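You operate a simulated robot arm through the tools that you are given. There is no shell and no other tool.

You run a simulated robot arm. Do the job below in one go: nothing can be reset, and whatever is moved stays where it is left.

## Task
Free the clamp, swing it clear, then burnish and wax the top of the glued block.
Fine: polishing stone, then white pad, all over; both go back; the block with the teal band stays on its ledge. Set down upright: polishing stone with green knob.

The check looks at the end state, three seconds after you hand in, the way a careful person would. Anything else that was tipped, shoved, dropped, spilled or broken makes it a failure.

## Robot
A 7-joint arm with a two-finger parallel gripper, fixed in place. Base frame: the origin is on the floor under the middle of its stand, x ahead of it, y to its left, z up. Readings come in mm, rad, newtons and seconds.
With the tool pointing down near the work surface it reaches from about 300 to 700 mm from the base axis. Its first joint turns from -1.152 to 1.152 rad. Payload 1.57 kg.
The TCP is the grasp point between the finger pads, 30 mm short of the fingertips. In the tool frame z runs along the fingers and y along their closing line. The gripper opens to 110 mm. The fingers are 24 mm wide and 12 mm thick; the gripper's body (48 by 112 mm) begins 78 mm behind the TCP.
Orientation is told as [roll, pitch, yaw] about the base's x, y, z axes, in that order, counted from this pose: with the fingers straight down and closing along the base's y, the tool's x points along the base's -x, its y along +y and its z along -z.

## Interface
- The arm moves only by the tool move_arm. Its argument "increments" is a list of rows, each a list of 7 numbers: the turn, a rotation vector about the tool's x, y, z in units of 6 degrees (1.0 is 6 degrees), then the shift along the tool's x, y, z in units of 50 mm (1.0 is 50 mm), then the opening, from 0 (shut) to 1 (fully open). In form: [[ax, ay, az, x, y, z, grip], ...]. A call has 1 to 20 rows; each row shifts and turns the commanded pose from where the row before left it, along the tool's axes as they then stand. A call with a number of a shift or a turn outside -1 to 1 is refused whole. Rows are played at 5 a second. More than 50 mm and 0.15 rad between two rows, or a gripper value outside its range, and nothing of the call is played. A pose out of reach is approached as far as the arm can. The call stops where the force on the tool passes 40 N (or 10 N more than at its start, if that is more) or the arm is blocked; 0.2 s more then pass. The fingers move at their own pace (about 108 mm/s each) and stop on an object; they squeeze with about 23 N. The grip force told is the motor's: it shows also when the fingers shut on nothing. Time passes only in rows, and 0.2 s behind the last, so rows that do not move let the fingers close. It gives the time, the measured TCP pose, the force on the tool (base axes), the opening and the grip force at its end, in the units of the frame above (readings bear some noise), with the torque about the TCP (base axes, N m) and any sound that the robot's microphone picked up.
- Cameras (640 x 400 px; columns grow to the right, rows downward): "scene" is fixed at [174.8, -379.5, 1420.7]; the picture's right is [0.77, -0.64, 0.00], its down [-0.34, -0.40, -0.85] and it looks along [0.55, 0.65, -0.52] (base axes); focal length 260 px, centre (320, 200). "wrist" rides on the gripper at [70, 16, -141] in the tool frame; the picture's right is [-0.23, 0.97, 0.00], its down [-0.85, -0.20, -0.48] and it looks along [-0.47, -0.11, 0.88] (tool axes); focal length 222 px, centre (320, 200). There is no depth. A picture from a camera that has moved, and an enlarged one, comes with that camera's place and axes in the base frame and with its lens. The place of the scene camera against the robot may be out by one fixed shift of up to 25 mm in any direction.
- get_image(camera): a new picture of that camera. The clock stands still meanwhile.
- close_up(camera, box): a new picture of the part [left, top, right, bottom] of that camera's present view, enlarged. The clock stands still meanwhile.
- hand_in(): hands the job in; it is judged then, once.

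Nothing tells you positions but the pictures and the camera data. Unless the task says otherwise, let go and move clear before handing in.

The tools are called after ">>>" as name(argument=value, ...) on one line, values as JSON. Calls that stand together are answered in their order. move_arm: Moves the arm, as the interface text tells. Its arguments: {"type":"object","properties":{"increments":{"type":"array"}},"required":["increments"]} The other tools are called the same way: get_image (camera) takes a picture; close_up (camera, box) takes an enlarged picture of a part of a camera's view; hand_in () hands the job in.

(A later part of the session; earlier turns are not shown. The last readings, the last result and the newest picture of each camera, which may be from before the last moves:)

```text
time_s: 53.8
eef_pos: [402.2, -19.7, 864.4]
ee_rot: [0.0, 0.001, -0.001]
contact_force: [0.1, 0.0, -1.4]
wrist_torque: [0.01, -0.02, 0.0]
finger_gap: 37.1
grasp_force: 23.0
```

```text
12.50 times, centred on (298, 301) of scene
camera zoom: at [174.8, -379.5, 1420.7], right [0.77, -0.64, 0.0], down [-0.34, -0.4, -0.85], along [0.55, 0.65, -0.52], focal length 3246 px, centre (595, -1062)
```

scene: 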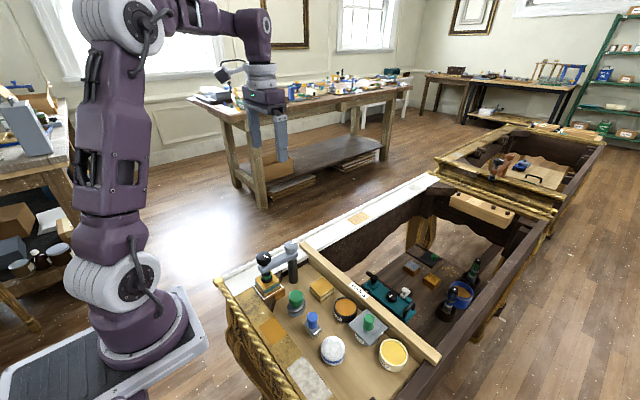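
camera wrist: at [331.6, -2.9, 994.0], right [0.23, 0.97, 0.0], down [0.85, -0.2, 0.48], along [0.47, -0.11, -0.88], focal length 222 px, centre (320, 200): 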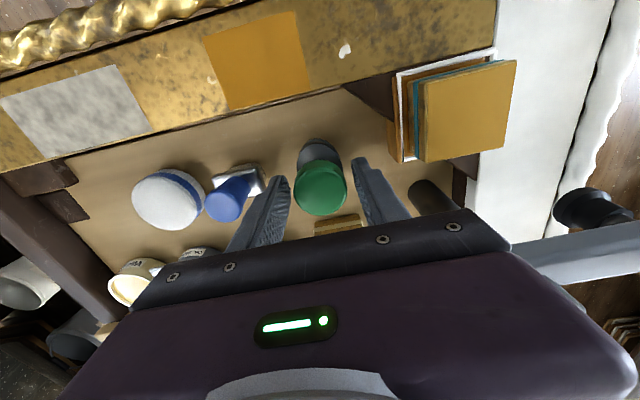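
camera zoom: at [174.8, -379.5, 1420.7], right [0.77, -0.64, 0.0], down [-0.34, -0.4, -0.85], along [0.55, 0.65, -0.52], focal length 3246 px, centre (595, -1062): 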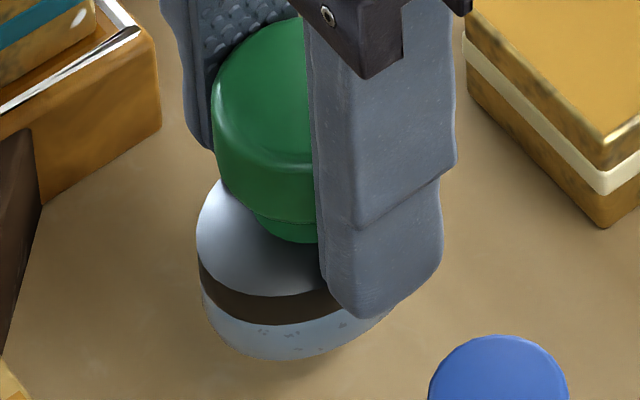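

The grasp holds now with no slip. I'll raise it slowly to travel height and check again.

>>> move_arm(increments=[[0, 0, 0, 0, 0, -0.08, 0], [0, 0, 0, 0, 0, -0.08, 0], [0, 0, 0, 0, 0, -0.08, 0], [0, 0, 0, 0, 0, -0.08, 0], [0, 0, 0, 0, 0, -0.08, 0], [0, 0, 0, 0, 0, -0.08, 0], [0, 0, 0, 0, 0, -0.08, 0], [0, 0, 0, 0, 0, 0, 0]])

>>> close_up(camera="wrist", box=[270, 110, 370, 230])

>>> move_arm(increments=[[0, 0, 0, 0, 0, -0.08, 0], [0, 0, 0, 0, 0, -0.08, 0], [0, 0, 0, 0, 0, -0.08, 0], [0, 0, 0, 0, 0, -0.08, 0], [0, 0, 0, 0, 0, -0.08, 0], [0, 0, 0, 0, 0, -0.08, 0], [0, 0, 0, 0, 0, -0.08, 0], [0, 0, 0, 0, 0, 0, 0]])

>>> close_up(camera="wrist", box=[270, 110, 370, 230])

>>> close_up(camera="scene", box=[250, 250, 330, 330])

```text
time_s: 55.6
eef_pos: [403.1, -19.5, 892.9]
ee_rot: [0.0, 0.0, 0.0]
contact_force: [-0.8, 0.1, 0.0]
wrist_torque: [0.01, -0.01, -0.02]
finger_gap: 37.2
grasp_force: 23.2
```

```text
3.33 times, centred on (320, 170) of wrist
camera zoom: at [332.4, -4.4, 1033.3], right [0.23, 0.97, 0.0], down [0.85, -0.2, 0.48], along [0.47, -0.11, -0.88], focal length 740 px, centre (320, 300)
```

zoom: 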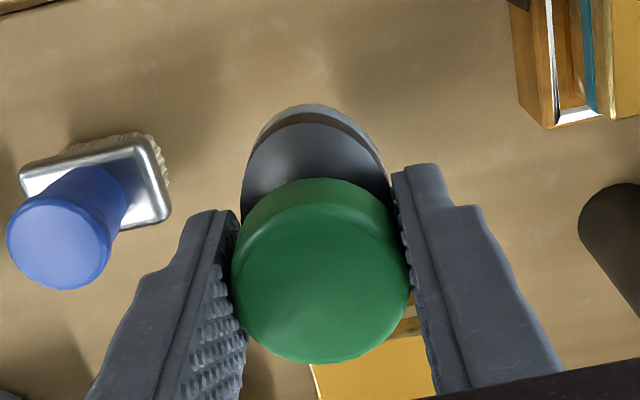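

```text
time_s: 57.4
eef_pos: [403.5, -19.5, 921.6]
ee_rot: [0.0, 0.0, 0.0]
contact_force: [-0.6, -0.4, -0.7]
wrist_torque: [-0.01, 0.01, -0.02]
finger_gap: 37.3
grasp_force: 23.0
```

```text
3.33 times, centred on (320, 170) of wrist
camera zoom: at [332.7, -4.0, 1061.6], right [0.23, 0.97, 0.0], down [0.85, -0.2, 0.48], along [0.47, -0.11, -0.88], focal length 740 px, centre (320, 300)
```

zoom: 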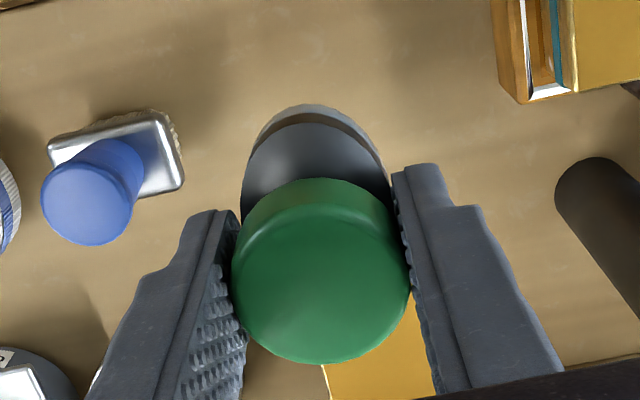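

```text
5.00 times, centred on (290, 290) of scene
camera zoom: at [174.8, -379.5, 1420.7], right [0.77, -0.64, 0.0], down [-0.34, -0.4, -0.85], along [0.55, 0.65, -0.52], focal length 1298 px, centre (470, -250)
```

zoom: 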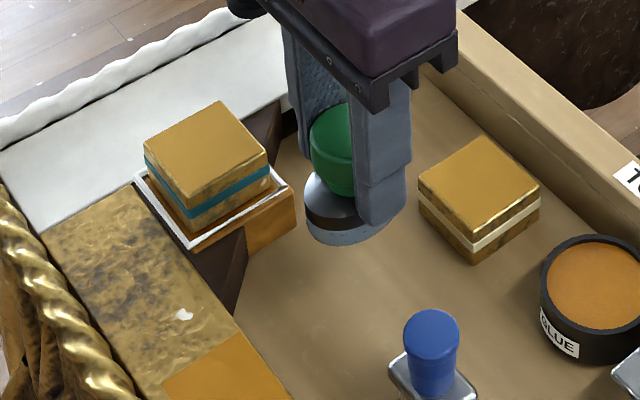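

The stone is held rigidly. I'll carry it over the block.

>>> move_arm(increments=[[0, 0, 0, 0.0488, 0.163, 0, 0], [0, 0, 0, 0.0488, 0.163, 0, 0], [0, 0, 0, 0.0488, 0.163, 0, 0], [0, 0, 0, 0.0488, 0.163, 0, 0], [0, 0, 0, 0.0488, 0.163, 0, 0], [0, 0, 0, 0.0488, 0.163, 0, 0], [0, 0, 0, 0.0488, 0.163, 0, 0], [0, 0, 0, 0.0488, 0.163, 0, 0], [0, 0, 0, 0.0488, 0.163, 0, 0], [0, 0, 0, 0.0488, 0.163, 0, 0], [0, 0, 0, 0.0488, 0.163, 0, 0], [0, 0, 0, 0.0488, 0.163, 0, 0], [0, 0, 0, 0, 0, 0, 0]])

>>> close_up(camera="wrist", box=[260, 90, 380, 230])

>>> close_up(camera="scene", box=[240, 240, 310, 310])

```text
time_s: 60.2
eef_pos: [373.8, 78.9, 921.8]
ee_rot: [0.0, 0.001, 0.001]
contact_force: [0.1, 0.1, -0.2]
wrist_torque: [-0.01, 0.0, 0.02]
finger_gap: 37.5
grasp_force: 22.6
```

```text
2.86 times, centred on (320, 160) of wrist
camera zoom: at [303.3, 94.8, 1062.0], right [0.23, 0.97, 0.0], down [0.85, -0.2, 0.48], along [0.47, -0.11, -0.88], focal length 635 px, centre (320, 314)
```

zoom: 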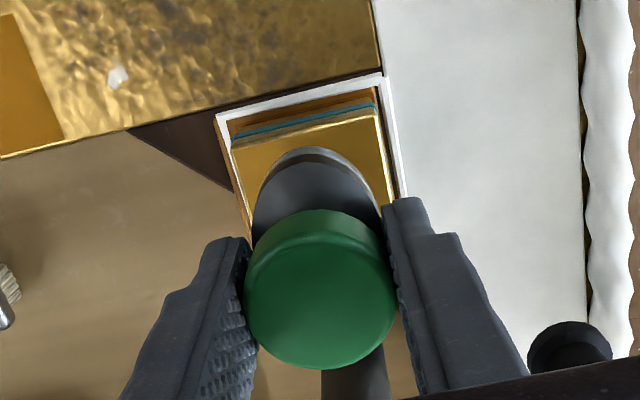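

```text
5.71 times, centred on (275, 275) of scene
camera zoom: at [174.8, -379.5, 1420.7], right [0.77, -0.64, 0.0], down [-0.34, -0.4, -0.85], along [0.55, 0.65, -0.52], focal length 1484 px, centre (577, -229)
```

zoom: 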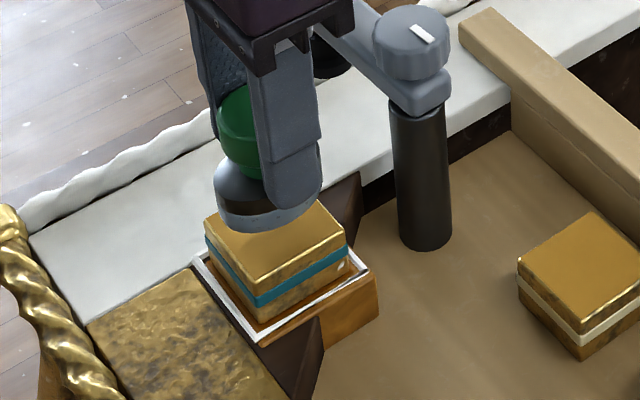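

The block top is centred under the stone to within about 1 mm. I'll lower slowly until light contact is felt.

>>> move_arm(increments=[[0, 0, 0, 0, 0, 0.06, 0], [0, 0, 0, 0, 0, 0.06, 0], [0, 0, 0, 0, 0, 0.06, 0], [0, 0, 0, 0, 0, 0.04, 0], [0, 0, 0, 0, 0, 0, 0]])

>>> move_arm(increments=[[0, 0, 0, 0, 0, 0.03, 0], [0, 0, 0, 0, 0, 0.03, 0], [0, 0, 0, 0, 0, 0, 0]])

>>> close_up(camera="scene", box=[250, 250, 300, 300])

```text
time_s: 61.4
eef_pos: [375.0, 79.4, 911.6]
ee_rot: [0.001, -0.002, 0.001]
contact_force: [1.1, -0.1, 14.2]
wrist_torque: [0.06, -0.01, -0.02]
finger_gap: 37.2
grasp_force: 23.9
```

```text
time_s: 62.2
eef_pos: [375.4, 80.0, 906.5]
ee_rot: [-0.001, 0.0, 0.0]
contact_force: [-0.3, 2.9, 17.1]
wrist_torque: [0.21, 0.03, -0.01]
finger_gap: 37.0
grasp_force: 22.4
```

```text
8.00 times, centred on (275, 275) of scene
camera zoom: at [174.5, -379.5, 1420.7], right [0.77, -0.64, 0.0], down [-0.34, -0.4, -0.85], along [0.55, 0.65, -0.52], focal length 2077 px, centre (680, -400)
```

zoom: 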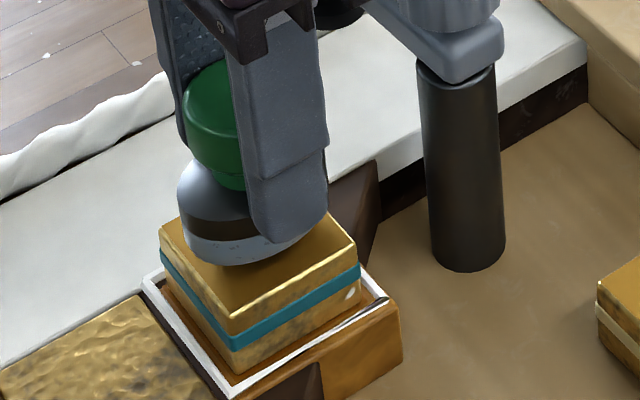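

Contact came early, at TCP z ≈ 912, so the knob slid a few mm deeper into the grip, which is harmless. I'll ease the pressure before rubbing.

>>> move_arm(increments=[[0, 0, 0, 0, 0, -0.02, 0], [0, 0, 0, 0, 0, 0, 0]])

>>> close_up(camera="wrist", box=[260, 90, 380, 230])

```text
time_s: 62.8
eef_pos: [374.3, 78.9, 908.3]
ee_rot: [0.0, -0.002, 0.001]
contact_force: [0.4, 1.3, -1.8]
wrist_torque: [-0.01, -0.01, 0.0]
finger_gap: 37.2
grasp_force: 22.8
```

```text
2.86 times, centred on (320, 160) of wrist
camera zoom: at [304.2, 94.5, 1048.5], right [0.23, 0.97, 0.0], down [0.86, -0.2, 0.48], along [0.47, -0.11, -0.88], focal length 635 px, centre (320, 314)
```

zoom: 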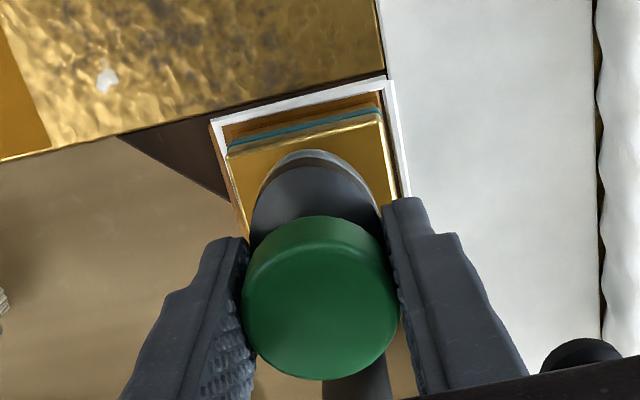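

I'll press lightly (about half a millimetre) and make a first short stroke to check forces.

>>> move_arm(increments=[[0, 0, 0, 0, 0, 0.011, 0], [0, 0, 0, 0, 0.06, 0, 0], [0, 0, 0, 0, 0.06, 0, 0], [0, 0, 0, 0, 0.06, 0, 0]])

>>> move_arm(increments=[[0, 0, 0, 0, -0.06, 0, 0], [0, 0, 0, 0, -0.06, 0, 0], [0, 0, 0, 0, -0.06, 0, 0]])

>>> close_up(camera="scene", box=[250, 250, 300, 300])

```text
time_s: 63.8
eef_pos: [375.3, 87.1, 907.6]
ee_rot: [-0.001, 0.0, -0.002]
contact_force: [-1.1, -5.3, 13.6]
wrist_torque: [-0.51, 0.03, -0.06]
finger_gap: 37.3
grasp_force: 22.8
```

```text
time_s: 64.6
eef_pos: [374.7, 78.9, 907.9]
ee_rot: [0.0, 0.001, 0.0]
contact_force: [0.9, 2.5, 3.0]
wrist_torque: [0.13, -0.1, 0.0]
finger_gap: 37.1
grasp_force: 22.9
```

```text
8.00 times, centred on (275, 275) of scene
camera zoom: at [174.7, -379.5, 1420.7], right [0.77, -0.64, 0.0], down [-0.34, -0.4, -0.85], along [0.55, 0.65, -0.52], focal length 2077 px, centre (680, -400)
```

zoom: 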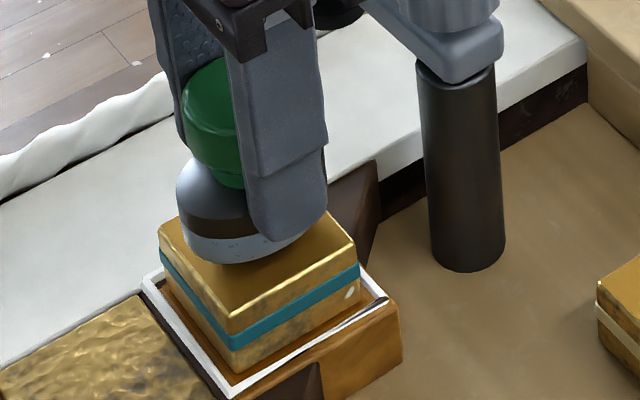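

The force is moderate and the block stays put. I'll rub the whole top with a raster of strokes.

>>> move_arm(increments=[[0, 0, 0, 0, -0.1, 0, 0], [0, 0, 0, 0, -0.1, 0, 0], [0, 0, 0, 0, -0.1, 0, 0], [0, 0, 0, 0.12, 0, 0, 0], [0, 0, 0, 0.12, 0, 0, 0], [0, 0, 0, 0, 0.1, 0, 0], [0, 0, 0, 0, 0.1, 0, 0], [0, 0, 0, 0, 0.1, 0, 0], [0, 0, 0, 0, 0.1, 0, 0], [0, 0, 0, 0, 0.1, 0, 0], [0, 0, 0, 0, 0.1, 0, 0]])

>>> close_up(camera="scene", box=[250, 250, 300, 300])

>>> close_up(camera="wrist", box=[260, 90, 380, 230])

```text
time_s: 67.0
eef_pos: [362.8, 93.8, 907.6]
ee_rot: [-0.001, -0.001, 0.001]
contact_force: [-0.2, -0.6, -1.1]
wrist_torque: [-0.01, -0.01, 0.0]
finger_gap: 37.1
grasp_force: 22.9
```

```text
8.00 times, centred on (275, 275) of scene
camera zoom: at [174.8, -379.5, 1420.7], right [0.77, -0.64, 0.0], down [-0.34, -0.4, -0.85], along [0.55, 0.65, -0.52], focal length 2077 px, centre (680, -400)
```

zoom: 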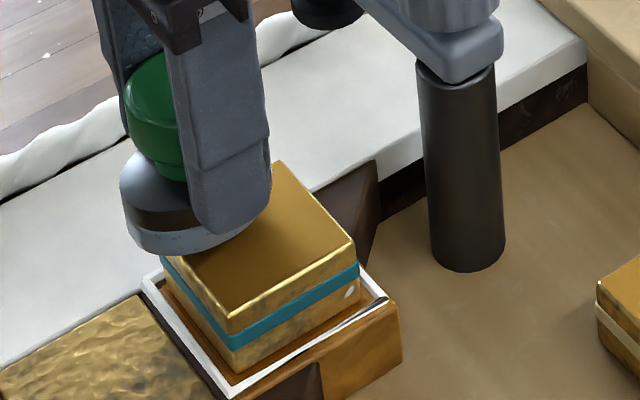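

```text
2.86 times, centred on (320, 160) of wrist
camera zoom: at [291.5, 109.7, 1048.2], right [0.23, 0.97, 0.0], down [0.86, -0.2, 0.48], along [0.47, -0.11, -0.88], focal length 635 px, centre (320, 314)
```

zoom: 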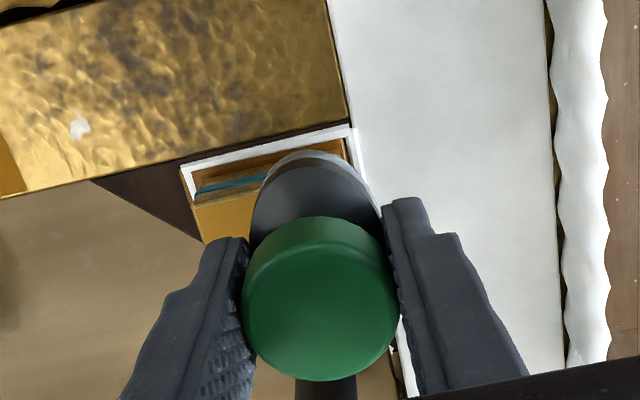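

>>> move_arm(increments=[[0, 0, 0, 0, 0, 0.008, 0], [0, 0, 0, 0, 0, 0, 0]])

```text
time_s: 67.6
eef_pos: [362.2, 94.0, 909.0]
ee_rot: [-0.002, -0.001, 0.0]
contact_force: [0.7, -0.5, -2.2]
wrist_torque: [-0.01, 0.01, 0.01]
finger_gap: 37.2
grasp_force: 22.7
```

>>> move_arm(increments=[[0, 0, 0, 0, 0, 0.008, 0], [0, 0, 0, 0, 0, 0, 0]])

>>> move_arm(increments=[[0, 0, 0, 0, 0, 0.008, 0], [0, 0, 0, 0, 0, 0, 0]])

```text
time_s: 68.2
eef_pos: [362.8, 93.4, 908.4]
ee_rot: [0.001, -0.002, -0.001]
contact_force: [1.3, 0.8, 6.4]
wrist_torque: [-0.07, -0.12, -0.01]
finger_gap: 37.2
grasp_force: 23.2
```

```text
time_s: 68.8
eef_pos: [362.1, 95.0, 906.9]
ee_rot: [-0.001, -0.003, 0.0]
contact_force: [0.4, 0.4, 11.4]
wrist_torque: [-0.07, -0.23, 0.09]
finger_gap: 37.4
grasp_force: 23.3
```

Contact is restored at about 11 N. I'll continue with the next strokes, reading the force after each line.

>>> move_arm(increments=[[0, 0, 0, 0, -0.1, 0, 0], [0, 0, 0, 0, -0.1, 0, 0], [0, 0, 0, 0, -0.1, 0, 0], [0, 0, 0, 0, -0.1, 0, 0], [0, 0, 0, 0, -0.1, 0, 0], [0, 0, 0, 0, -0.1, 0, 0]])

>>> move_arm(increments=[[0, 0, 0, -0.12, 0, 0, 0], [0, 0, 0, -0.12, 0, 0, 0]])

>>> move_arm(increments=[[0, 0, 0, 0, 0.1, 0, 0], [0, 0, 0, 0, 0.1, 0, 0], [0, 0, 0, 0, 0.1, 0, 0], [0, 0, 0, 0, 0.1, 0, 0], [0, 0, 0, 0, 0.1, 0, 0], [0, 0, 0, 0, 0.1, 0, 0]])

>>> close_up(camera="scene", box=[250, 250, 300, 300])

```text
time_s: 70.2
eef_pos: [362.7, 64.0, 905.6]
ee_rot: [0.0, -0.002, 0.0]
contact_force: [1.2, 7.5, 17.6]
wrist_torque: [0.64, -0.06, 0.04]
finger_gap: 37.3
grasp_force: 23.2
```

```text
time_s: 70.8
eef_pos: [373.2, 63.0, 905.7]
ee_rot: [-0.001, 0.002, -0.001]
contact_force: [-5.9, 0.3, 13.5]
wrist_torque: [0.21, 0.41, 0.03]
finger_gap: 37.3
grasp_force: 23.2
```

```text
time_s: 72.2
eef_pos: [373.4, 94.2, 906.5]
ee_rot: [-0.001, 0.0, 0.0]
contact_force: [0.3, 0.1, -1.0]
wrist_torque: [0.02, 0.02, 0.0]
finger_gap: 37.4
grasp_force: 23.5
```

```text
8.00 times, centred on (275, 275) of scene
camera zoom: at [174.8, -379.5, 1420.7], right [0.77, -0.64, 0.0], down [-0.34, -0.4, -0.85], along [0.55, 0.65, -0.52], focal length 2077 px, centre (680, -400)
```

zoom: 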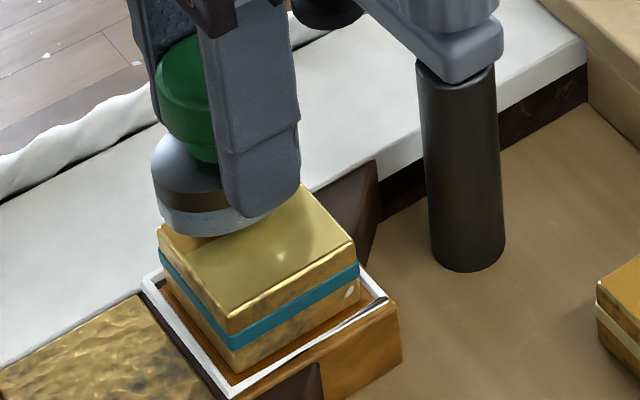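

The rubbed area has turned to a brighter, paler gold, so burnishing works and shows visually. Contact drops off toward +y, so I'll lower slightly there and burnish the +y strip.

>>> move_arm(increments=[[0, 0, 0, 0, 0, 0.014, 0], [0, 0, 0, 0, 0, 0, 0]])

>>> move_arm(increments=[[0, 0, 0, 0, 0, 0.008, 0], [0, 0, 0, 0, 0, 0, 0]])

```text
time_s: 72.8
eef_pos: [373.6, 93.8, 906.3]
ee_rot: [0.0, 0.001, -0.001]
contact_force: [-2.1, 4.5, 11.3]
wrist_torque: [0.13, 0.11, -0.05]
finger_gap: 37.3
grasp_force: 23.0
```

```text
time_s: 73.4
eef_pos: [374.4, 93.3, 904.6]
ee_rot: [0.0, -0.001, 0.002]
contact_force: [-0.8, 5.1, 15.3]
wrist_torque: [0.15, 0.1, -0.01]
finger_gap: 37.3
grasp_force: 22.9
```

>>> move_arm(increments=[[0, 0, 0, 0.1, 0, 0, 0], [0, 0, 0, 0.1, 0, 0, 0], [0, 0, 0, 0.08, 0, 0, 0]])

>>> move_arm(increments=[[0, 0, 0, -0.1, 0, 0.002, 0], [0, 0, 0, -0.1, 0, 0.002, 0], [0, 0, 0, -0.1, 0, 0.002, 0], [0, 0, 0, -0.1, 0, 0.002, 0], [0, 0, 0, -0.08, 0, 0, 0], [0, 0, 0, -0.08, 0, 0, 0]])

>>> close_up(camera="scene", box=[250, 250, 300, 300])

```text
time_s: 74.2
eef_pos: [361.0, 93.3, 905.3]
ee_rot: [0.001, 0.0, 0.002]
contact_force: [2.7, -0.2, 7.4]
wrist_torque: [-0.1, -0.32, 0.04]
finger_gap: 37.2
grasp_force: 22.9
```

```text
time_s: 75.6
eef_pos: [388.6, 93.0, 905.1]
ee_rot: [-0.001, 0.0, 0.001]
contact_force: [-1.7, 0.2, 3.0]
wrist_torque: [0.01, 0.14, -0.02]
finger_gap: 37.2
grasp_force: 23.1
```

```text
8.00 times, centred on (275, 275) of scene
camera zoom: at [174.7, -379.5, 1420.7], right [0.77, -0.64, 0.0], down [-0.34, -0.4, -0.85], along [0.55, 0.65, -0.52], focal length 2077 px, centre (680, -400)
```

zoom: 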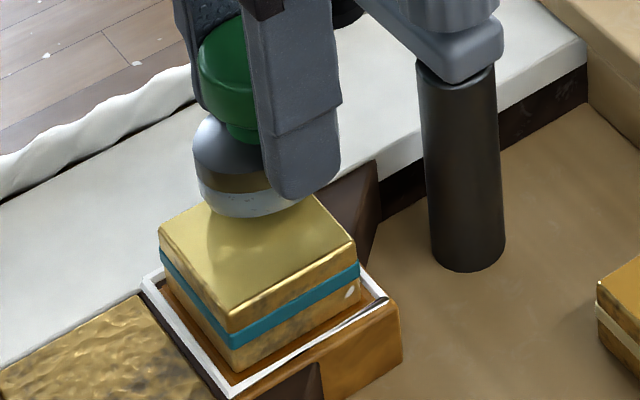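

Most of the top is burnished. Now I'll do the +x side with strokes in y, then lift to inspect.

>>> move_arm(increments=[[0, 0, 0, 0, 0, 0.01, 0], [0, 0, 0, 0.1, 0, 0, 0], [0, 0, 0, -0.1, 0, 0, 0], [0, 0, 0, 0, -0.1, 0, 0], [0, 0, 0, 0, -0.1, 0, 0], [0, 0, 0, 0, -0.1, 0, 0], [0, 0, 0, 0, -0.1, 0, 0], [0, 0, 0, 0, -0.1, 0, 0], [0, 0, 0, 0, -0.1, 0, 0]])

>>> move_arm(increments=[[0, 0, 0, 0, 0.1, 0.002, 0], [0, 0, 0, 0, 0.1, 0.002, 0], [0, 0, 0, 0, 0.1, 0.002, 0], [0, 0, 0, 0, 0.1, 0.002, 0], [0, 0, 0, 0, 0.1, 0.002, 0], [0, 0, 0, 0, 0.1, 0.002, 0]])

>>> move_arm(increments=[[0, 0, 0, 0.1, -0.06, 0, 0], [0, 0, 0, 0.1, -0.06, 0, 0], [0, 0, 0, 0.1, -0.06, 0, 0], [0, 0, 0, 0.1, -0.06, 0, 0], [0, 0, 0, 0.1, -0.06, 0, 0]])

>>> close_up(camera="scene", box=[250, 250, 300, 300])

```text
time_s: 77.6
eef_pos: [388.8, 64.1, 904.3]
ee_rot: [0.0, -0.001, 0.001]
contact_force: [-0.3, 6.8, 17.0]
wrist_torque: [0.55, 0.09, -0.04]
finger_gap: 37.6
grasp_force: 23.7
```

```text
time_s: 79.0
eef_pos: [387.5, 93.3, 904.8]
ee_rot: [0.001, 0.0, -0.001]
contact_force: [-0.2, -4.5, 9.9]
wrist_torque: [-0.38, 0.08, 0.05]
finger_gap: 37.3
grasp_force: 22.7
```

```text
time_s: 80.2
eef_pos: [362.8, 80.0, 903.4]
ee_rot: [0.001, 0.001, 0.001]
contact_force: [2.6, 2.1, 8.6]
wrist_torque: [0.08, -0.3, 0.02]
finger_gap: 37.2
grasp_force: 23.1
```

```text
8.00 times, centred on (275, 275) of scene
camera zoom: at [174.7, -379.5, 1420.7], right [0.77, -0.64, 0.0], down [-0.34, -0.4, -0.85], along [0.55, 0.65, -0.52], focal length 2077 px, centre (680, -400)
```

zoom: 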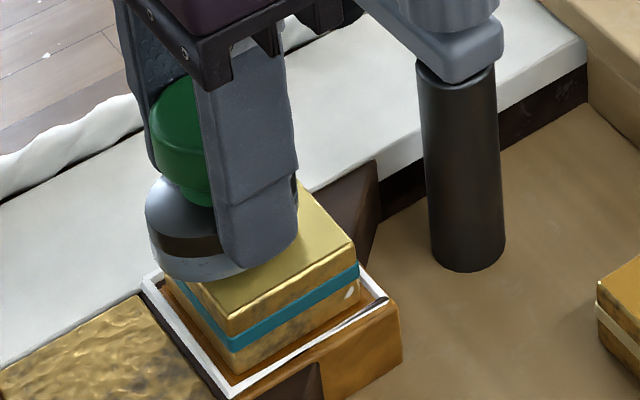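

>>> move_arm(increments=[[0, 0, 0, 0, 0.1, 0.002, 0], [0, 0, 0, 0, 0.1, 0.002, 0], [0, 0, 0, 0, 0.1, 0.002, 0], [0, 0, 0, 0.08, 0, 0, 0], [0, 0, 0, 0, -0.1, 0, 0], [0, 0, 0, 0, -0.1, 0, 0], [0, 0, 0, 0, -0.1, 0, 0], [0, 0, 0, 0, -0.1, 0, 0], [0, 0, 0, 0, -0.1, 0, 0], [0, 0, 0, 0, -0.1, 0, 0], [0, 0, 0, -0.1, 0, 0, 0], [0, 0, 0, -0.1, 0, 0, 0], [0, 0, 0, -0.1, 0, 0, 0], [0, 0, 0, 0, 0.1, 0.002, 0], [0, 0, 0, 0, 0.1, 0.002, 0], [0, 0, 0, 0, 0.1, 0.002, 0]])

>>> move_arm(increments=[[0, 0, 0, 0, 0, -0.08, 0], [0, 0, 0, 0, 0, -0.08, 0], [0, 0, 0, 0, 0, -0.08, 0], [0, 0, 0, 0, 0, -0.08, 0], [0, 0, 0, 0, 0, -0.08, 0], [0, 0, 0, 0, 0, 0, 0]])

>>> close_up(camera="scene", box=[250, 250, 300, 300])

>>> close_up(camera="wrist", box=[260, 90, 380, 230])

```text
time_s: 83.6
eef_pos: [373.4, 77.2, 903.1]
ee_rot: [0.0, -0.002, 0.001]
contact_force: [1.7, -6.9, 16.8]
wrist_torque: [-0.47, -0.12, -0.02]
finger_gap: 37.2
grasp_force: 23.2
```

```text
time_s: 85.0
eef_pos: [374.5, 79.1, 923.4]
ee_rot: [0.0, 0.001, -0.001]
contact_force: [-0.4, 1.1, -0.9]
wrist_torque: [0.04, 0.0, -0.02]
finger_gap: 37.3
grasp_force: 22.7
```

```text
8.00 times, centred on (275, 275) of scene
camera zoom: at [174.8, -379.5, 1420.7], right [0.77, -0.64, 0.0], down [-0.34, -0.4, -0.85], along [0.55, 0.65, -0.52], focal length 2077 px, centre (680, -400)
```

zoom: 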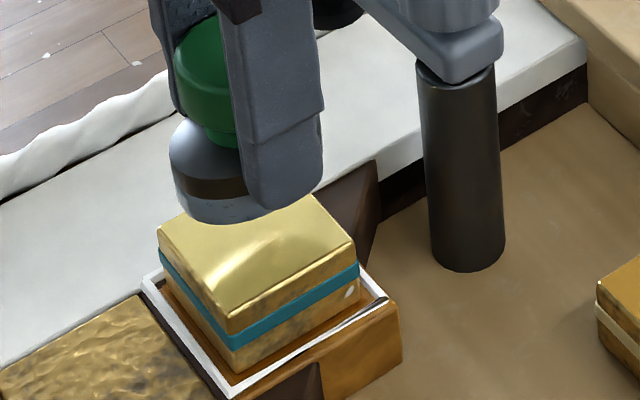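

```text
2.86 times, centred on (320, 160) of wrist
camera zoom: at [303.9, 94.3, 1063.5], right [0.23, 0.97, 0.0], down [0.85, -0.2, 0.48], along [0.47, -0.11, -0.88], focal length 635 px, centre (320, 314)
```

zoom: 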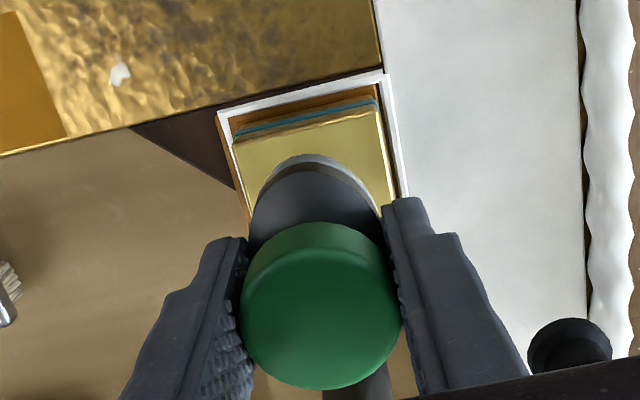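

The whole visible top is now bright. I'll carry the stone back toward its home spot, and on the way take an unobstructed look at the block top.

>>> move_arm(increments=[[0, 0, 0, -0.0488, -0.163, 0, 0], [0, 0, 0, -0.0488, -0.163, 0, 0], [0, 0, 0, -0.0488, -0.163, 0, 0], [0, 0, 0, -0.0488, -0.163, 0, 0], [0, 0, 0, -0.0488, -0.163, 0, 0], [0, 0, 0, -0.0488, -0.163, 0, 0], [0, 0, 0, -0.0488, -0.163, 0, 0], [0, 0, 0, -0.0488, -0.163, 0, 0], [0, 0, 0, -0.0488, -0.163, 0, 0], [0, 0, 0, -0.0488, -0.163, 0, 0], [0, 0, 0, -0.0488, -0.163, 0, 0], [0, 0, 0, -0.0488, -0.163, 0, 0], [0, 0, 0, 0, 0, 0, 0]])

>>> close_up(camera="scene", box=[248, 262, 298, 302])

>>> close_up(camera="wrist", box=[380, 60, 500, 160])

>>> close_up(camera="wrist", box=[270, 110, 370, 230])

```text
time_s: 87.8
eef_pos: [402.7, -18.8, 923.5]
ee_rot: [0.001, 0.002, -0.001]
contact_force: [-0.6, -0.3, -0.6]
wrist_torque: [0.01, -0.01, 0.03]
finger_gap: 37.2
grasp_force: 22.9
```

```text
10.00 times, centred on (273, 282) of scene
camera zoom: at [174.8, -379.6, 1420.7], right [0.77, -0.64, 0.0], down [-0.34, -0.4, -0.85], along [0.55, 0.65, -0.52], focal length 2596 px, centre (790, -620)
```

zoom: 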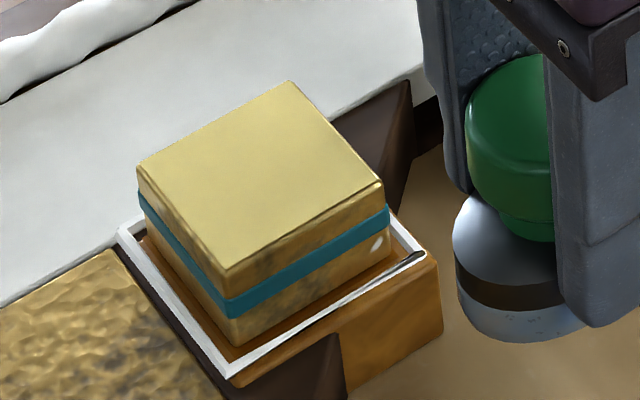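

```text
4.00 times, centred on (440, 110) of wrist
camera zoom: at [332.3, -3.9, 1064.0], right [0.23, 0.97, 0.0], down [0.85, -0.2, 0.48], along [0.47, -0.11, -0.88], focal length 888 px, centre (-160, 560)
```

zoom: 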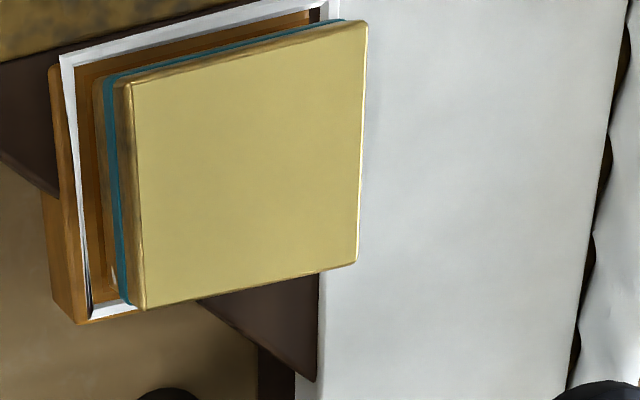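

```text
3.33 times, centred on (320, 170) of wrist
camera zoom: at [332.3, -3.9, 1064.0], right [0.23, 0.97, 0.0], down [0.85, -0.2, 0.48], along [0.47, -0.11, -0.88], focal length 740 px, centre (320, 300)
```

zoom: 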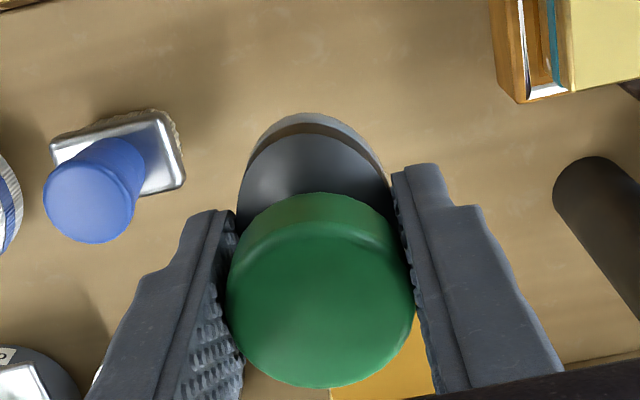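

The whole top face is uniformly burnished and the block hasn't shifted. Now I'll lower the stone onto its home spot.

>>> move_arm(increments=[[0, 0, 0, 0, 0, 0.12, 0], [0, 0, 0, 0, 0, 0.12, 0], [0, 0, 0, 0, 0, 0.12, 0], [0, 0, 0, 0, 0, 0.12, 0], [0, 0, 0, 0, 0, 0.12, 0], [0, 0, 0, 0, 0, 0.12, 0], [0, 0, 0, 0, 0, 0.12, 0], [0, 0, 0, 0, 0, 0.12, 0], [0, 0, 0, 0, 0, 0.12, 0], [0, 0, 0, 0, 0, 0.12, 0], [0, 0, 0, 0, 0, 0.1, 0], [0, 0, 0, 0, 0, 0.06, 0], [0, 0, 0, 0, 0, 0, 0]])

>>> move_arm(increments=[[0, 0, 0, 0, 0, 0.03, 0], [0, 0, 0, 0, 0, 0.03, 0], [0, 0, 0, 0, 0, 0.03, 0], [0, 0, 0, 0, 0, 0, 0]])

>>> close_up(camera="scene", box=[275, 275, 325, 325])

```text
time_s: 90.6
eef_pos: [401.2, -21.3, 855.2]
ee_rot: [0.0, -0.002, 0.0]
contact_force: [0.4, -0.4, -0.4]
wrist_torque: [-0.01, 0.04, -0.02]
finger_gap: 37.0
grasp_force: 23.4
```

```text
time_s: 91.6
eef_pos: [403.0, -19.9, 851.4]
ee_rot: [0.0, 0.0, 0.001]
contact_force: [-0.5, 0.9, -2.0]
wrist_torque: [0.0, -0.01, -0.01]
finger_gap: 36.9
grasp_force: 23.3
```

```text
8.00 times, centred on (300, 300) of scene
camera zoom: at [174.8, -379.5, 1420.7], right [0.77, -0.64, 0.0], down [-0.34, -0.4, -0.85], along [0.55, 0.65, -0.52], focal length 2077 px, centre (480, -600)
```

zoom: 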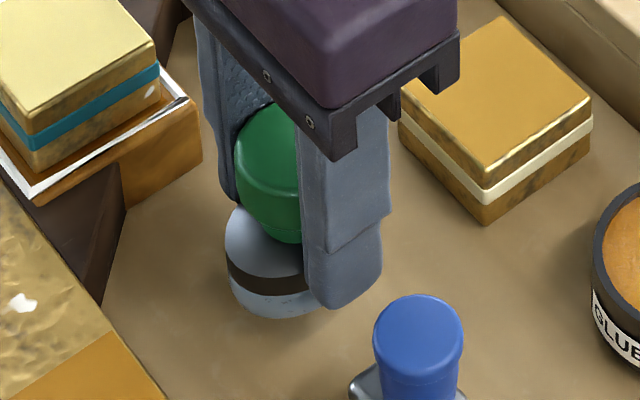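

>>> move_arm(increments=[[0, 0, 0, 0, 0, 0.03, 0], [0, 0, 0, 0, 0, 0.03, 0], [0, 0, 0, 0, 0, 0.02, 0], [0, 0, 0, 0, 0, 0.02, 0], [0, 0, 0, 0, 0, 0, 0]])

>>> move_arm(increments=[[0, 0, 0, 0, 0, 0.02, 0], [0, 0, 0, 0, 0, 0.02, 0], [0, 0, 0, 0, 0, 0, 0]])

```text
time_s: 92.8
eef_pos: [403.2, -18.8, 845.5]
ee_rot: [-0.002, -0.001, 0.0]
contact_force: [-0.8, 0.3, -2.0]
wrist_torque: [0.05, 0.02, 0.01]
finger_gap: 37.4
grasp_force: 22.9
```

```text
time_s: 93.6
eef_pos: [402.5, -18.9, 843.6]
ee_rot: [0.0, 0.0, -0.001]
contact_force: [-0.1, 0.5, -2.2]
wrist_torque: [0.03, 0.02, 0.04]
finger_gap: 37.3
grasp_force: 23.0
```

>>> move_arm(increments=[[0, 0, 0, 0, 0, 0.02, 0], [0, 0, 0, 0, 0, 0.02, 0], [0, 0, 0, 0, 0, 0, 0]])

>>> close_up(camera="scene", box=[275, 275, 325, 325])

```text
time_s: 94.4
eef_pos: [402.6, -18.3, 841.5]
ee_rot: [0.0, 0.0, 0.0]
contact_force: [-3.0, -0.2, 14.1]
wrist_torque: [-0.1, -0.08, -0.04]
finger_gap: 37.0
grasp_force: 22.9
```

```text
8.00 times, centred on (300, 300) of scene
camera zoom: at [174.5, -379.6, 1420.7], right [0.77, -0.64, 0.0], down [-0.34, -0.4, -0.85], along [0.55, 0.65, -0.52], focal length 2077 px, centre (480, -600)
```

zoom: 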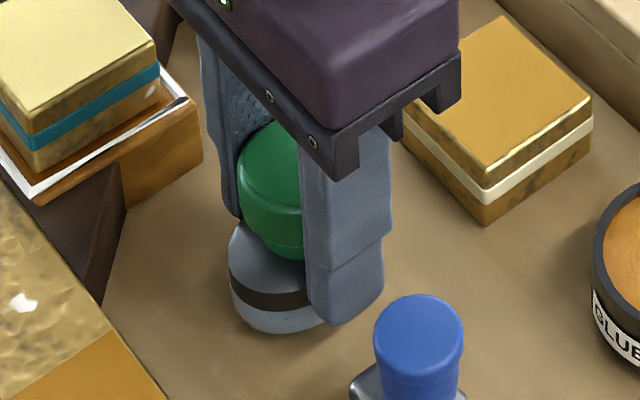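

The stone touches the tray. I'll ease off, open the fingers, and rise straight up.

>>> move_arm(increments=[[0, 0, 0, 0, 0, -0.012, 0], [0, 0, 0, 0, 0, 0, 0], [0, 0, 0, 0, 0, 0, 0.4], [0, 0, 0, 0, 0, 0, 0.48], [0, 0, 0, 0, 0, 0, 0.48]])

>>> move_arm(increments=[[0, 0, 0, 0, 0, -0.2, 0.48], [0, 0, 0, 0, 0, -0.4, 0.48], [0, 0, 0, 0, 0, -0.6, 0.48], [0, 0, 0, 0, 0, -0.8, 0.48], [0, 0, 0, 0, 0, 0, 0.48]])

>>> close_up(camera="scene", box=[280, 285, 312, 317])

>>> get_image(camera="wrist")

```text
time_s: 95.6
eef_pos: [403.0, -19.3, 842.4]
ee_rot: [-0.001, 0.001, -0.001]
contact_force: [0.7, -0.3, -0.8]
wrist_torque: [0.0, 0.02, 0.0]
finger_gap: 52.8
grasp_force: 0.0
```

```text
time_s: 96.8
eef_pos: [401.6, -17.7, 941.8]
ee_rot: [0.0, 0.001, 0.0]
contact_force: [0.5, 1.3, -0.1]
wrist_torque: [0.02, 0.01, -0.03]
finger_gap: 52.8
grasp_force: 0.1
```

```text
12.50 times, centred on (296, 301) of scene
camera zoom: at [174.7, -379.5, 1420.7], right [0.77, -0.64, 0.0], down [-0.34, -0.4, -0.85], along [0.55, 0.65, -0.52], focal length 3246 px, centre (620, -1062)
```

zoom: 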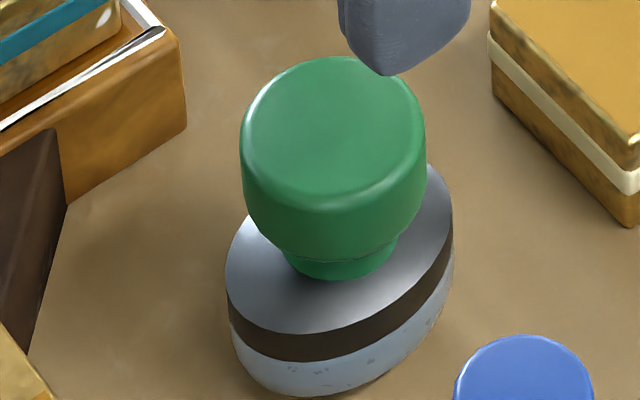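

```text
taken
camera wrist: at [331.4, -1.4, 1082.7], right [0.23, 0.97, 0.0], down [0.85, -0.2, 0.48], along [0.47, -0.11, -0.88], focal length 222 px, centre (320, 200)
```

wrist: 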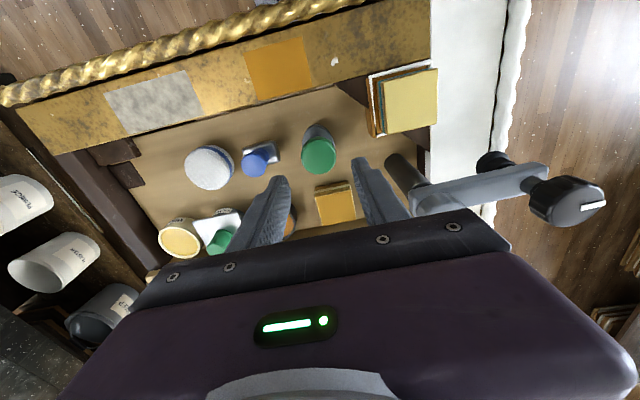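

The stone stands upright within about 3 mm of where it began. Next is the white pad, so I'll measure it and the WAX jar closely.

>>> close_up(camera="wrist", box=[150, 130, 250, 260])

>>> close_up(camera="scene", box=[310, 310, 410, 380])

>>> close_up(camera="scene", box=[370, 330, 415, 375])

```text
3.08 times, centred on (200, 195) of wrist
camera zoom: at [331.4, -1.4, 1082.7], right [0.23, 0.97, 0.0], down [0.85, -0.2, 0.48], along [0.47, -0.11, -0.88], focal length 684 px, centre (689, 215)
```

zoom: 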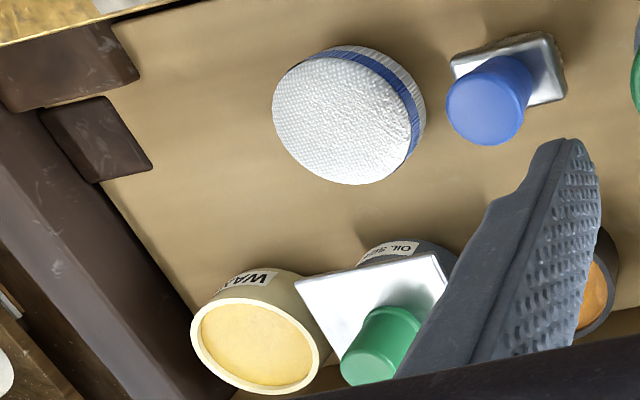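

```text
5.71 times, centred on (360, 345) of scene
camera zoom: at [174.7, -379.5, 1420.7], right [0.77, -0.64, 0.0], down [-0.34, -0.4, -0.85], along [0.55, 0.65, -0.52], focal length 1484 px, centre (91, -629)
```

zoom: 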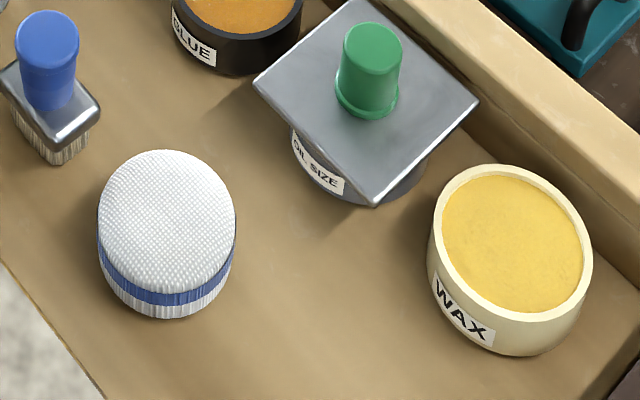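

```text
8.89 times, centred on (392, 352) of scene
camera zoom: at [174.7, -379.5, 1420.7], right [0.77, -0.64, 0.0], down [-0.34, -0.4, -0.85], along [0.55, 0.65, -0.52], focal length 2308 px, centre (-324, -1156)
```

zoom: 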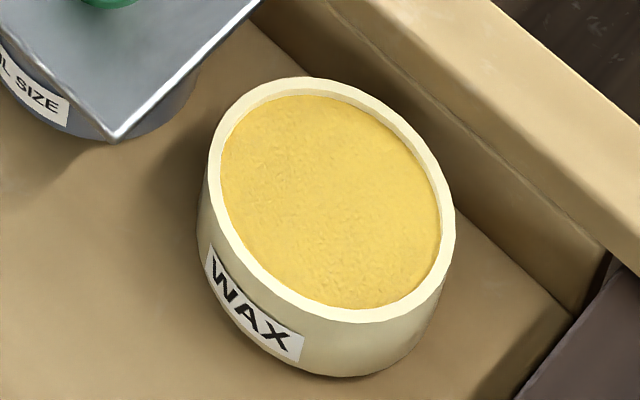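

Both pad and wax are clear. The pad is centred near (399, -164) and about 57 mm across, with the brush close on its +y side, so I'll grip it across x. I'll move above it and turn the wrist by -90°.

>>> move_arm(increments=[[0, 0, 0, 0.024, -0.72, 0, 0.65], [0, 0, 0, 0.024, -0.72, 0, 0.65], [0, 0, 0, 0.024, -0.72, 0, 0.65], [0, 0, 0, 0.024, -0.72, 0, 0.65], [0, 0, 0, 0, 0, 0, 0.65]])

>>> move_arm(increments=[[0, 0, 1, 0, 0, 0, 0.65], [0, 0, 1, 0, 0, 0, 0.65], [0, 0, 1, 0, 0, 0, 0.65], [0, 0, 1, 0, 0, 0, 0.65], [0, 0, 1, 0, 0, 0, 0.65], [0, 0, 1, 0, 0, 0, 0.65], [0, 0, 1, 0, 0, 0, 0.65], [0, 0, 1, 0, 0, 0, 0.65], [0, 0, 1, 0, 0, 0, 0.65], [0, 0, 1, 0, 0, 0, 0.65], [0, 0, 1, 0, 0, 0, 0.65], [0, 0, 1, 0, 0, 0, 0.65], [0, 0, 1, 0, 0, 0, 0.65], [0, 0, 1, 0, 0, 0, 0.65], [0, 0, 1, 0, 0, 0, 0.65], [0, 0, 0, 0, 0, 0, 0.65]])

>>> get_image(camera="wrist")

>>> close_up(camera="wrist", box=[270, 100, 370, 200])

```text
time_s: 98.0
eef_pos: [396.9, -163.6, 943.2]
ee_rot: [0.0, 0.002, 0.001]
contact_force: [-1.0, -0.7, 0.4]
wrist_torque: [0.0, -0.02, 0.02]
finger_gap: 71.3
grasp_force: 0.0
```

```text
time_s: 101.4
eef_pos: [397.9, -163.1, 942.8]
ee_rot: [0.001, 0.0, -1.573]
contact_force: [0.0, -0.5, 0.0]
wrist_torque: [-0.01, -0.02, -0.01]
finger_gap: 71.7
grasp_force: 0.1
```

```text
taken
camera wrist: at [414.3, -94.5, 1083.4], right [0.97, -0.23, 0.0], down [-0.2, -0.85, 0.48], along [-0.11, -0.47, -0.88], focal length 222 px, centre (320, 200)
```

wrist: 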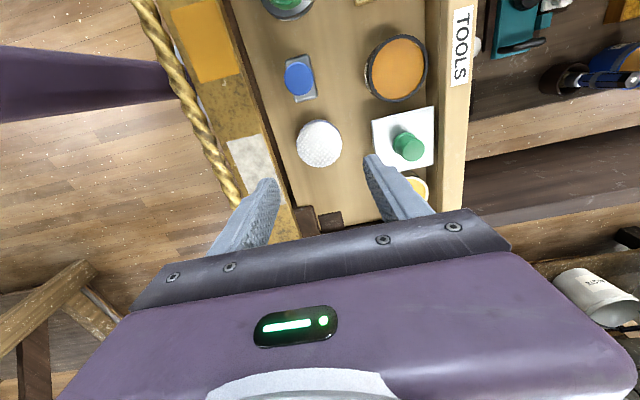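

```text
4.00 times, centred on (320, 150) of wrist
camera zoom: at [414.3, -94.5, 1083.4], right [0.97, -0.23, 0.0], down [-0.2, -0.85, 0.48], along [-0.11, -0.47, -0.88], focal length 888 px, centre (320, 400)
```

zoom: 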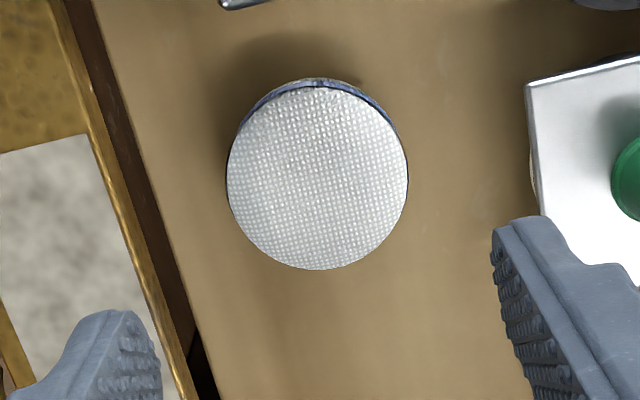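

The pad is about 54 mm across, centred 3–4 mm toward +y of the tool. The grip geometry says the tray floor is near z 800 and the pad top near 833. I'll descend so the fingertips stop about 10 mm above the tray.

>>> move_arm(increments=[[0, 0, 0, 0.07, -0.01, 0, 0.62], [0, 0, 0, 0, 0, 0.5, 0.62], [0, 0, 0, 0, 0, 0.5, 0.62], [0, 0, 0, 0, 0, 0.5, 0.62], [0, 0, 0, 0, 0, 0.2, 0.62], [0, 0, 0, 0, 0, 0, 0.62]])

>>> close_up(camera="wrist", box=[260, 100, 380, 220])

>>> close_up(camera="scene", box=[300, 310, 370, 380])

```text
time_s: 102.8
eef_pos: [398.0, -159.5, 856.4]
ee_rot: [0.0, 0.0, -1.57]
contact_force: [0.1, 1.2, -0.2]
wrist_torque: [-0.01, 0.03, 0.03]
finger_gap: 68.1
grasp_force: 0.0
```

```text
3.33 times, centred on (320, 160) of wrist
camera zoom: at [413.1, -90.4, 996.6], right [0.97, -0.23, 0.0], down [-0.2, -0.86, 0.48], along [-0.11, -0.47, -0.88], focal length 740 px, centre (320, 333)
```

zoom: 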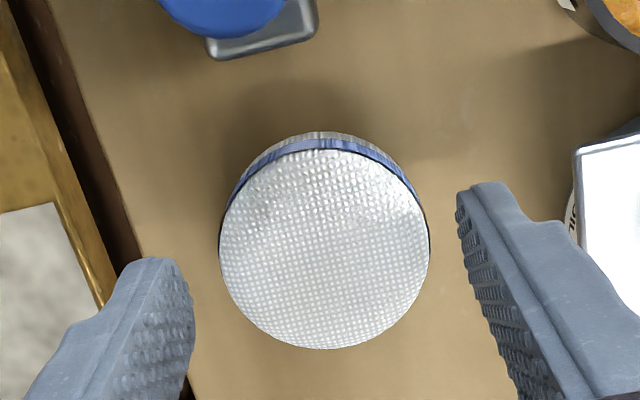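

```text
5.71 times, centred on (335, 345) of scene
camera zoom: at [174.8, -379.6, 1420.7], right [0.77, -0.64, 0.0], down [-0.34, -0.4, -0.85], along [0.55, 0.65, -0.52], focal length 1484 px, centre (234, -629)
```

zoom: 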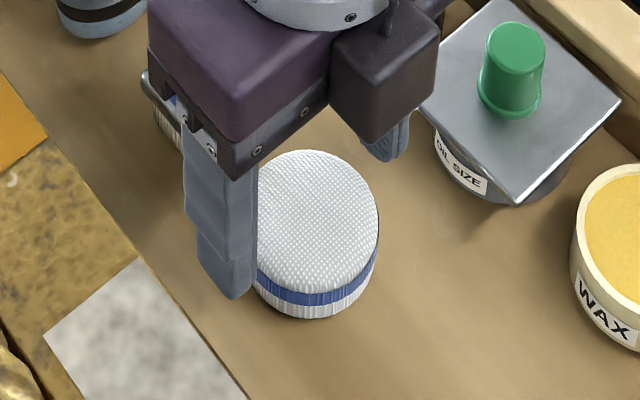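

>>> move_arm(increments=[[0, 0, 0, 0.04, 0.01, 0, 0.62], [0, 0, 0, 0, 0, 0.17, 0.62], [0, 0, 0, 0, 0, 0.15, 0.62], [0, 0, 0, 0, 0, 0, 0.62]])

>>> close_up(camera="wrist", box=[260, 100, 380, 220])

>>> close_up(camera="scene", box=[300, 310, 370, 380])

```text
time_s: 103.8
eef_pos: [398.9, -158.3, 840.3]
ee_rot: [-0.001, -0.001, -1.57]
contact_force: [-1.3, 0.4, -0.2]
wrist_torque: [-0.01, 0.01, -0.01]
finger_gap: 68.3
grasp_force: 0.1
```

```text
3.33 times, centred on (320, 160) of wrist
camera zoom: at [414.2, -88.8, 981.0], right [0.97, -0.23, 0.0], down [-0.2, -0.86, 0.48], along [-0.11, -0.47, -0.88], focal length 740 px, centre (320, 333)
```

zoom: 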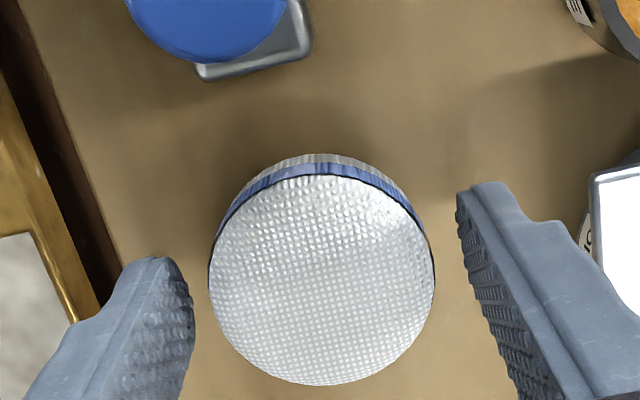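

```text
5.71 times, centred on (335, 345) of scene
camera zoom: at [174.8, -379.5, 1420.7], right [0.77, -0.64, 0.0], down [-0.34, -0.4, -0.85], along [0.55, 0.65, -0.52], focal length 1484 px, centre (234, -629)
```

zoom: 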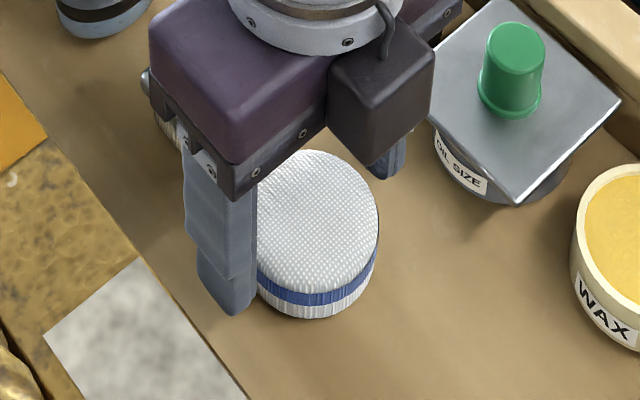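

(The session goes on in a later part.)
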